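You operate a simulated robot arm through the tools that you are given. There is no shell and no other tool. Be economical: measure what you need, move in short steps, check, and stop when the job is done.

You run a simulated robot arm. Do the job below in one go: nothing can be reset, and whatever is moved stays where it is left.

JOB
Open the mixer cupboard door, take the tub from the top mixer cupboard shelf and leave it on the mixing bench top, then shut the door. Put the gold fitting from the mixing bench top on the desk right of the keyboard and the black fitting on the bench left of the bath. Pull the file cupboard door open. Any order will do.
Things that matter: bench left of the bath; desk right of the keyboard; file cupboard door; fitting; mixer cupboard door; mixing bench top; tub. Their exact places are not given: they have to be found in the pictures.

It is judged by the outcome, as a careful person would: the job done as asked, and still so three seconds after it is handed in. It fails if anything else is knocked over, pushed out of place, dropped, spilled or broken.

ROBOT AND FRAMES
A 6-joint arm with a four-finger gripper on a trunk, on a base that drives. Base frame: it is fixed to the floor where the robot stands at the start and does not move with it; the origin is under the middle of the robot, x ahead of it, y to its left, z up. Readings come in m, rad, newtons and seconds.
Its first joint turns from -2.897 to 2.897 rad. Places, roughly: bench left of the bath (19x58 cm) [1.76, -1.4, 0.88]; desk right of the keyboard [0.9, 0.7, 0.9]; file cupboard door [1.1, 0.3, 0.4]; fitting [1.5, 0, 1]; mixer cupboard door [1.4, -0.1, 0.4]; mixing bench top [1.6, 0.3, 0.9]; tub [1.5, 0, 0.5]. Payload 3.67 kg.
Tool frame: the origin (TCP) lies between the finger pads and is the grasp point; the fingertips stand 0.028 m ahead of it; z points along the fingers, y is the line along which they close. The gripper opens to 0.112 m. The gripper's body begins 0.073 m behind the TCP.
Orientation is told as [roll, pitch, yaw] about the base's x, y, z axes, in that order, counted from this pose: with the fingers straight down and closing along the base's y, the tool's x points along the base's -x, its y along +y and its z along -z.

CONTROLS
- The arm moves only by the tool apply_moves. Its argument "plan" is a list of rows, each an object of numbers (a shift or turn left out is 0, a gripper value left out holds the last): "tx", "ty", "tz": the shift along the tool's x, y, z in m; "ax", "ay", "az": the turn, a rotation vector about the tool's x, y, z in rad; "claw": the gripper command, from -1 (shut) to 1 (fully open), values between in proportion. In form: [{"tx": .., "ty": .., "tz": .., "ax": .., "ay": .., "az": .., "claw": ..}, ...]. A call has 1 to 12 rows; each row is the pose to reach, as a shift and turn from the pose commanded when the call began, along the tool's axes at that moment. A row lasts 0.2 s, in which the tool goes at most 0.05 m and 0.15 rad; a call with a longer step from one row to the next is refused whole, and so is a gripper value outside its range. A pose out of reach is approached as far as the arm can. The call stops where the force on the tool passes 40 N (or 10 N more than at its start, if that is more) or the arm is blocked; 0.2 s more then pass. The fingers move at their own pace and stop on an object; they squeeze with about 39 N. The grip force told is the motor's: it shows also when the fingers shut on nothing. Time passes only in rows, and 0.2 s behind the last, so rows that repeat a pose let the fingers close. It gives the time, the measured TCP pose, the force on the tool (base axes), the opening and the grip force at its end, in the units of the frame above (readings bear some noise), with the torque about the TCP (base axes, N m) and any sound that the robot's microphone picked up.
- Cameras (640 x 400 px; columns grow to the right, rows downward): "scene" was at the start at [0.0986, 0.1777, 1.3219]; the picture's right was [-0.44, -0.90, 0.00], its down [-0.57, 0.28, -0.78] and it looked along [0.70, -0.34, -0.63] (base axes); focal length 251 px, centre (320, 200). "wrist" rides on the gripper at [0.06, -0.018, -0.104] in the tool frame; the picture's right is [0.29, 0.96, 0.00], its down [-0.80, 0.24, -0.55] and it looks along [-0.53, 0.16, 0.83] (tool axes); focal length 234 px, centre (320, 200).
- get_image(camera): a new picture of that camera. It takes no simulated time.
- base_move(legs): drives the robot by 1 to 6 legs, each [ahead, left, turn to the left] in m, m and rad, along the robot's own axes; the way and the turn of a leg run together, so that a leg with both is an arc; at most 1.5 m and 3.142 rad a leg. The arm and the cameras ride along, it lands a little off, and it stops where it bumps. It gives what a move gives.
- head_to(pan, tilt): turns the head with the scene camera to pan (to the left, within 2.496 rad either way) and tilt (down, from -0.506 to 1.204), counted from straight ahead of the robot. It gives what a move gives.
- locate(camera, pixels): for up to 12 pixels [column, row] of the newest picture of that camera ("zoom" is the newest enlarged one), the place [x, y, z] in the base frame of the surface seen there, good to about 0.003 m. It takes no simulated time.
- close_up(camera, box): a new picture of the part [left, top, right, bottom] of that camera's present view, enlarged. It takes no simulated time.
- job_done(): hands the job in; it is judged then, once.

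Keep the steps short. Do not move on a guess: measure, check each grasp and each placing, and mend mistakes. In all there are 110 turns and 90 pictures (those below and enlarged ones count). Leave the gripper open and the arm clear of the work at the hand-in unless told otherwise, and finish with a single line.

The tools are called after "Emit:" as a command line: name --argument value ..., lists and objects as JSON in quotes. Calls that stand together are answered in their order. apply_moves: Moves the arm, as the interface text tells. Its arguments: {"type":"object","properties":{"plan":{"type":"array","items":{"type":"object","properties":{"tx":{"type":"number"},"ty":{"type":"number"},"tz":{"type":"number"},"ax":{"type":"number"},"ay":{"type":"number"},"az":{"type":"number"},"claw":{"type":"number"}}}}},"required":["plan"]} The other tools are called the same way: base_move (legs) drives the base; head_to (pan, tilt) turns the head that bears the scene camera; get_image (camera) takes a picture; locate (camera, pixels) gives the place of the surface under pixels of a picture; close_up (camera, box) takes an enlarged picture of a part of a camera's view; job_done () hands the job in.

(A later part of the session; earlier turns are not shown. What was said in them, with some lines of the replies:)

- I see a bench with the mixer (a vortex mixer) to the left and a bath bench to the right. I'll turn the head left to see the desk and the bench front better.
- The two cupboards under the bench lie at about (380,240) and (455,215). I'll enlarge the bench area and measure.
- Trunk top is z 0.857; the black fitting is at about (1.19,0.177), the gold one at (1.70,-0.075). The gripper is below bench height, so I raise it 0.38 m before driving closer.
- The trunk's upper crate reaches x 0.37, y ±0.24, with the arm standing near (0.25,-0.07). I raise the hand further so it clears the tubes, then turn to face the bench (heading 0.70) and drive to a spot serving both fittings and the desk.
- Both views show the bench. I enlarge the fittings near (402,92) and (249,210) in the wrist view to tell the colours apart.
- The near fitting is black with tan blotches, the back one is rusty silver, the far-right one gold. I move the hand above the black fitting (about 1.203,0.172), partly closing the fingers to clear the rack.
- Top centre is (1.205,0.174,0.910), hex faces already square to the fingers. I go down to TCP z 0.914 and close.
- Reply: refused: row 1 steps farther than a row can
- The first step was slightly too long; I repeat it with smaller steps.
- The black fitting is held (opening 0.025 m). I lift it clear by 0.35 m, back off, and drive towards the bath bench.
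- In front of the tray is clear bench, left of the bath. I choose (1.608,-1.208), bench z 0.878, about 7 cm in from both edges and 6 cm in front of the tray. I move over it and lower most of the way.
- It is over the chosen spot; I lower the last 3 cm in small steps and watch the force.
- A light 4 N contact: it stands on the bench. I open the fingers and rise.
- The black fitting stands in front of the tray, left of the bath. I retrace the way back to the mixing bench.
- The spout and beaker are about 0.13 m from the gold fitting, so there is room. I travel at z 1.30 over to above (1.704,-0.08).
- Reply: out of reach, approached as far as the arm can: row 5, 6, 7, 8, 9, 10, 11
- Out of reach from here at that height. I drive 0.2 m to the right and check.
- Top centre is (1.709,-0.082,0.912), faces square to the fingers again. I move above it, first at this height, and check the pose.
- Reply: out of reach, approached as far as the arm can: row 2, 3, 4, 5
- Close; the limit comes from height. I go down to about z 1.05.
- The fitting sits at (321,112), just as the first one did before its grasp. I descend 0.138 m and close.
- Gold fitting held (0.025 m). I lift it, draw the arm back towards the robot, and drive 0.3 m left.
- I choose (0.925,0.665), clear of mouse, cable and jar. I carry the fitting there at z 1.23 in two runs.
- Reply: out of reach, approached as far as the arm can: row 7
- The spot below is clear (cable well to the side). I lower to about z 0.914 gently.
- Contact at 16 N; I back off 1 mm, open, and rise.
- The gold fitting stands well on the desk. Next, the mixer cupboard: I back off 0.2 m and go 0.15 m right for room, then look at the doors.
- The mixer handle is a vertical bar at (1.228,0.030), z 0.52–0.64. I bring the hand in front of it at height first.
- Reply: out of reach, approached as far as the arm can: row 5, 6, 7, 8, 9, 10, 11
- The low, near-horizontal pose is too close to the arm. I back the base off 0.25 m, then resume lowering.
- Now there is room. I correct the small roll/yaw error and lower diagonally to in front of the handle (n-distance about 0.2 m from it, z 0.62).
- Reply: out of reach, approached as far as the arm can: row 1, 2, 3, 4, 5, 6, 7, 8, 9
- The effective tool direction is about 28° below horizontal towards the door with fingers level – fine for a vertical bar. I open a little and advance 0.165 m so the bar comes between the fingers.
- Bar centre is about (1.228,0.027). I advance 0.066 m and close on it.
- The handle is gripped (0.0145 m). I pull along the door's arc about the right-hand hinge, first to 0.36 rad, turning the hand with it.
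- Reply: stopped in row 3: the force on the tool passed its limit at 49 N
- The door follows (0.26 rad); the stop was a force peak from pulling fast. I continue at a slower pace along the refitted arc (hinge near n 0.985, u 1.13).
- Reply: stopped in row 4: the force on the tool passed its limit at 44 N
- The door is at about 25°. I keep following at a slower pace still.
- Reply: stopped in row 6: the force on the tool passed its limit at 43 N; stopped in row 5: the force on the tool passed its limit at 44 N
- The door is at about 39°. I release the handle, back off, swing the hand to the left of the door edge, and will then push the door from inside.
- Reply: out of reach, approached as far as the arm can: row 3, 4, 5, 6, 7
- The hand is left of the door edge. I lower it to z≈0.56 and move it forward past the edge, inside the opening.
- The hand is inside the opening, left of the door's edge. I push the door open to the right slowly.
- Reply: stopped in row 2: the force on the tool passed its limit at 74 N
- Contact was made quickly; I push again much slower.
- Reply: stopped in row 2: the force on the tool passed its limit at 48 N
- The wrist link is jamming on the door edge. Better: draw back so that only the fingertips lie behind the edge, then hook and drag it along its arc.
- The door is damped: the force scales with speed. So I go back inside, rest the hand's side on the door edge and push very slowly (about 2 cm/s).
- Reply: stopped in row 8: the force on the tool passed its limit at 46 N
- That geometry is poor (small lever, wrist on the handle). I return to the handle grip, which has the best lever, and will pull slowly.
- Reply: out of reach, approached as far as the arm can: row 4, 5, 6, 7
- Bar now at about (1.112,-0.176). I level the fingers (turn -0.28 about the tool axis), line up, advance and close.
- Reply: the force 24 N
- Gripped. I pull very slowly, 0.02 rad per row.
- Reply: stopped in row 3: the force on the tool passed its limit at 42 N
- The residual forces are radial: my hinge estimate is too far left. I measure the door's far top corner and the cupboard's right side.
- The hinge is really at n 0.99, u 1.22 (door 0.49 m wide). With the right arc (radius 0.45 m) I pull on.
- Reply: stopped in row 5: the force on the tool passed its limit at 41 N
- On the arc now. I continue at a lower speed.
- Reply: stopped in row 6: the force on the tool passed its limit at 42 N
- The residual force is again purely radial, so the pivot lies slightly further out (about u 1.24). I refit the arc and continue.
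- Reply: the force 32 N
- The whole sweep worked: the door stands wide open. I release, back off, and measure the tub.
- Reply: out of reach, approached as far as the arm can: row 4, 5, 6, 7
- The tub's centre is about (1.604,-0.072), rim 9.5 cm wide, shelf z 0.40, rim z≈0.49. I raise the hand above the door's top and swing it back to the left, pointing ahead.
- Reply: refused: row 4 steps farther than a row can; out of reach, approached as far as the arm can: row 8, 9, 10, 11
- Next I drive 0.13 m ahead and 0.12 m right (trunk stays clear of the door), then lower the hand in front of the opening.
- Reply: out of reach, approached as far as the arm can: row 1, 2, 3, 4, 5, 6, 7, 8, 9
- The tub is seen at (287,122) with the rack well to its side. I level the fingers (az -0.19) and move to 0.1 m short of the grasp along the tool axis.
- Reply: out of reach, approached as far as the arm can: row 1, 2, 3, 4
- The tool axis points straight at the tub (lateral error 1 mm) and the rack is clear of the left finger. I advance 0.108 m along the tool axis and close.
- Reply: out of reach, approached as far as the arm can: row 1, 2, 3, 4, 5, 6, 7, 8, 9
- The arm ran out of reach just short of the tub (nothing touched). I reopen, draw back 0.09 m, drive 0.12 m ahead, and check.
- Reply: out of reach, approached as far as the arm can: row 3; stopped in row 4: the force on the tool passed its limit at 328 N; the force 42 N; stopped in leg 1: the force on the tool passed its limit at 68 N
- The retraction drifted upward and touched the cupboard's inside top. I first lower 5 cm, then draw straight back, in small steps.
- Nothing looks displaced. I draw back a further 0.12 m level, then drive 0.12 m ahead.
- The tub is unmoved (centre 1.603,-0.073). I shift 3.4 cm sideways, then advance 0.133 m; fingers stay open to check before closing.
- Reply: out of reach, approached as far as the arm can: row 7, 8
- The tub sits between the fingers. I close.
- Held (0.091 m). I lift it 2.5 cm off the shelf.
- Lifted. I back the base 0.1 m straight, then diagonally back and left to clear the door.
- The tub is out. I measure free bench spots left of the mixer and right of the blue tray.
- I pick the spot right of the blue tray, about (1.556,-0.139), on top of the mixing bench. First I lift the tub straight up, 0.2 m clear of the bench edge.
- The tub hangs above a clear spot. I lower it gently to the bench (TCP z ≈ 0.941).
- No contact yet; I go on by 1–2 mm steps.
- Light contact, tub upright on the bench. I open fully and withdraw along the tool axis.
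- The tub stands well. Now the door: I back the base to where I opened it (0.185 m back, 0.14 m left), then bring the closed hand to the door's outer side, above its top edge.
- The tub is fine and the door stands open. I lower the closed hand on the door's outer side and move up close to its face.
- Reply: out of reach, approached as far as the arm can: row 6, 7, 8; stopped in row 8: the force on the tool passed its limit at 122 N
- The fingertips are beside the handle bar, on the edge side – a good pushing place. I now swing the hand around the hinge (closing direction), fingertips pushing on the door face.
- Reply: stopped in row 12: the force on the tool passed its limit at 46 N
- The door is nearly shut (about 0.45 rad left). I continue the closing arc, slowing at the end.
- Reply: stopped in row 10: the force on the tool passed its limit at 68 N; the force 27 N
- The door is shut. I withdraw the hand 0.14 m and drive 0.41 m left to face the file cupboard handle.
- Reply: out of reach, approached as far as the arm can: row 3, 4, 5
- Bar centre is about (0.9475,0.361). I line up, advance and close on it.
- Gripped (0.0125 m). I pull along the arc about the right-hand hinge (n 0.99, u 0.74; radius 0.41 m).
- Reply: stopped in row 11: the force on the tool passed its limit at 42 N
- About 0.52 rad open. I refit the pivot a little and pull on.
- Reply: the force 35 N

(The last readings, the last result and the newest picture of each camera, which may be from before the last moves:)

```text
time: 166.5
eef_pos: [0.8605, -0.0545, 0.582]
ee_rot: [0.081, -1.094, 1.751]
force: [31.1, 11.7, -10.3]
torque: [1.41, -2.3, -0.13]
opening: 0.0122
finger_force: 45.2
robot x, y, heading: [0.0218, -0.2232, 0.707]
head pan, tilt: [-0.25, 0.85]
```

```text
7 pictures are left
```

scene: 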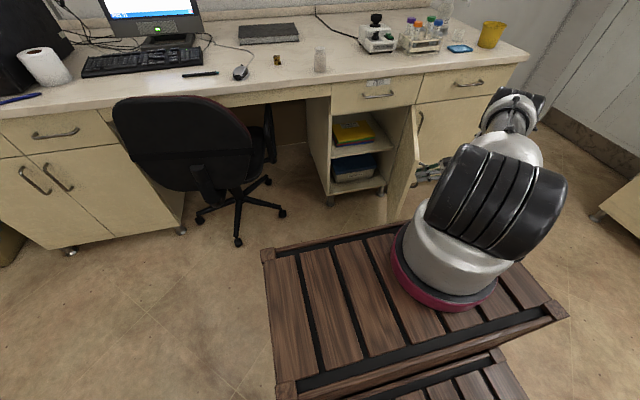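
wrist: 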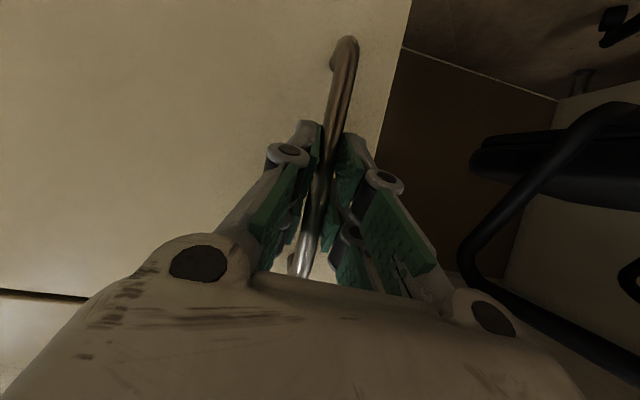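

The file door is about 65° open. One more short pull of 0.3 rad to have it properly open.

Emit:
apply_moves --plan '[{"tx": 0.0087, "ty": -0.0045, "tz": -0.0174, "ax": -0.0445, "ay": 0.002, "az": -0.0228}, {"tx": 0.0173, "ty": -0.0102, "tz": -0.0347, "ax": -0.0889, "ay": 0.0044, "az": -0.0455}, {"tx": 0.0258, "ty": -0.0155, "tz": -0.0519, "ax": -0.1334, "ay": 0.0066, "az": -0.0683}, {"tx": 0.0343, "ty": -0.0211, "tz": -0.0691, "ax": -0.1779, "ay": 0.0088, "az": -0.091}, {"tx": 0.0425, "ty": -0.0283, "tz": -0.0858, "ax": -0.2223, "ay": 0.011, "az": -0.1138}, {"tx": 0.0506, "ty": -0.0358, "tz": -0.1024, "ax": -0.2668, "ay": 0.0131, "az": -0.1366}]'

```text
time: 167.4
eef_pos: [0.8814, -0.1011, 0.5827]
ee_rot: [0.073, -1.09, 1.9]
force: [9.3, 5.2, -17.9]
torque: [1.51, -2.18, 0.01]
opening: 0.012
finger_force: 44.9
out of reach, approached as far as the arm can: row 3, 4
robot x, y, heading: [0.0244, -0.2243, 0.711]
head pan, tilt: [-0.25, 0.85]
stopped in row 4: the force on the tool passed its limit at 54 N (the readings are from after the stop); the commanded pose is now the measured one
```

The door is at about 72°. I open the fingers wide and drive 0.13 m right so that the fingers slide off the bar.

Emit:
apply_moves --plan '[{"claw": 0.3}, {"claw": 0.7}, {"claw": 0.7}, {"claw": 0.7}]'

Emit:
base_move --legs '[[0, -0.13, 0]]'

Emit:
get_image --camera "wrist"

```text
time: 168.4
eef_pos: [0.8817, -0.1025, 0.5847]
ee_rot: [0.077, -1.088, 1.898]
force: [0.3, 0.2, 0.4]
torque: [-0.05, 0.01, 0.0]
opening: 0.0952
finger_force: 0.0
robot x, y, heading: [0.021, -0.2205, 0.706]
head pan, tilt: [-0.25, 0.85]
```

```text
time: 169.6
eef_pos: [0.9662, -0.202, 0.5837]
ee_rot: [0.075, -1.089, 1.895]
force: [-0.5, 0.9, -0.1]
torque: [0.0, 0.01, -0.01]
opening: 0.0954
finger_force: 0.1
robot x, y, heading: [0.1072, -0.3235, 0.707]
head pan, tilt: [-0.25, 0.85]
```

```text
6 pictures are left
```

wrist: 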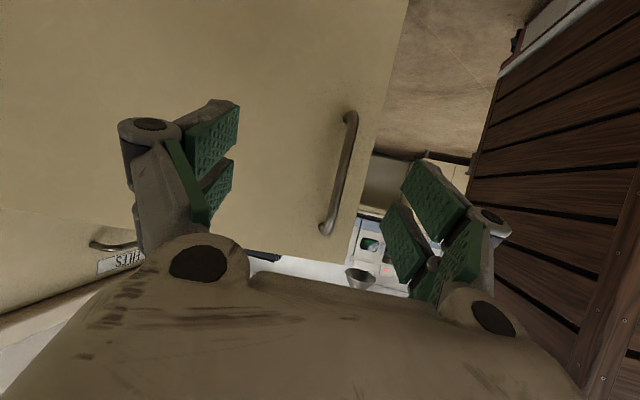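

Clear of the handle. I back the robot off 0.35 m so the arm is clear, and take a final look.

Emit:
base_move --legs '[[0, -0.06, 0], [-0.35, 0, 0]]'

Emit:
head_to --pan 0.0 --tilt 0.5

Emit:
get_image --camera "scene"

Emit:
close_up --camera "scene" --box '[280, 60, 520, 220]'

```text
time: 172.4
eef_pos: [0.7427, -0.4678, 0.5847]
ee_rot: [0.077, -1.088, 1.9]
force: [0.3, 0.2, 0.0]
torque: [0.02, 0.04, 0.03]
opening: 0.0952
finger_force: 0.0
robot x, y, heading: [-0.1205, -0.5934, 0.703]
head pan, tilt: [-0.25, 0.85]
```

```text
time: 173.3
eef_pos: [0.7428, -0.4684, 0.5845]
ee_rot: [0.077, -1.089, 1.897]
force: [0.0, -0.6, 0.0]
torque: [0.03, 0.01, 0.02]
opening: 0.0949
finger_force: 0.0
robot x, y, heading: [-0.1173, -0.5891, 0.706]
head pan, tilt: [0.0, 0.499]
```

```text
5 pictures are left
```

scene: 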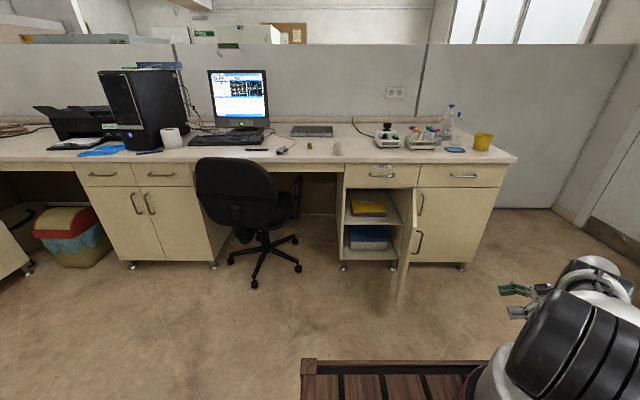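

```text
2.50 times, centred on (400, 140) of scene
```

zoom: 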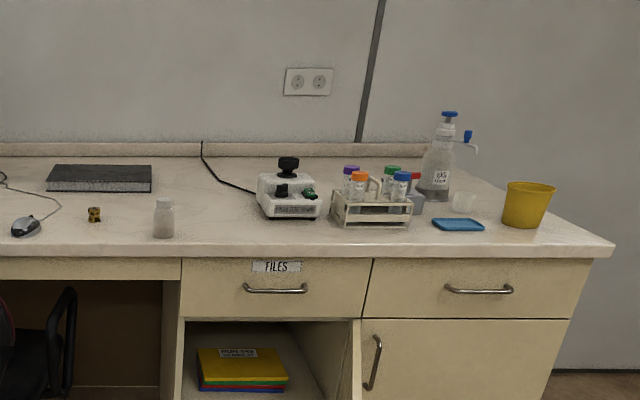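

All looks in place. I check that the mixer door lies flush and open the gripper fully.

Emit:
locate --camera "zoom" --pixels '[[395, 345], [540, 345], [400, 300], [540, 300], [366, 330]]'

Emit:
apply_moves --plan '[{"claw": 1}, {"claw": 1}]'

```text
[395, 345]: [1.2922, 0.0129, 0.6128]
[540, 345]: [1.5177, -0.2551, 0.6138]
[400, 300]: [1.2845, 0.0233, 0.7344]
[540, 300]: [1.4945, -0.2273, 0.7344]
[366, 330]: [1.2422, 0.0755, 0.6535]
```

```text
time: 173.9
eef_pos: [0.7429, -0.4685, 0.5849]
ee_rot: [0.076, -1.09, 1.896]
force: [-1.1, 0.2, -1.1]
torque: [-0.02, 0.02, 0.0]
opening: 0.1121
finger_force: 0.0
robot x, y, heading: [-0.1133, -0.5888, 0.708]
head pan, tilt: [0.0, 0.499]
```

The mixer door is flush with the drawer front (n 0.9956, 0.995 and 0.996), so I hand in.

Emit:
job_done

```text
The job is handed in.
```

The tub is on the mixing bench top with the mixer cupboard door shut, the gold fitting is on the desk right of the keyboard, the black fitting is on the bench left of the bath, and the file cupboard door is open to about 72°; while I was reaching for the tub the hand bumped the inside top of the mixer cupboard hard (328 N), but nothing looked displaced afterwards.
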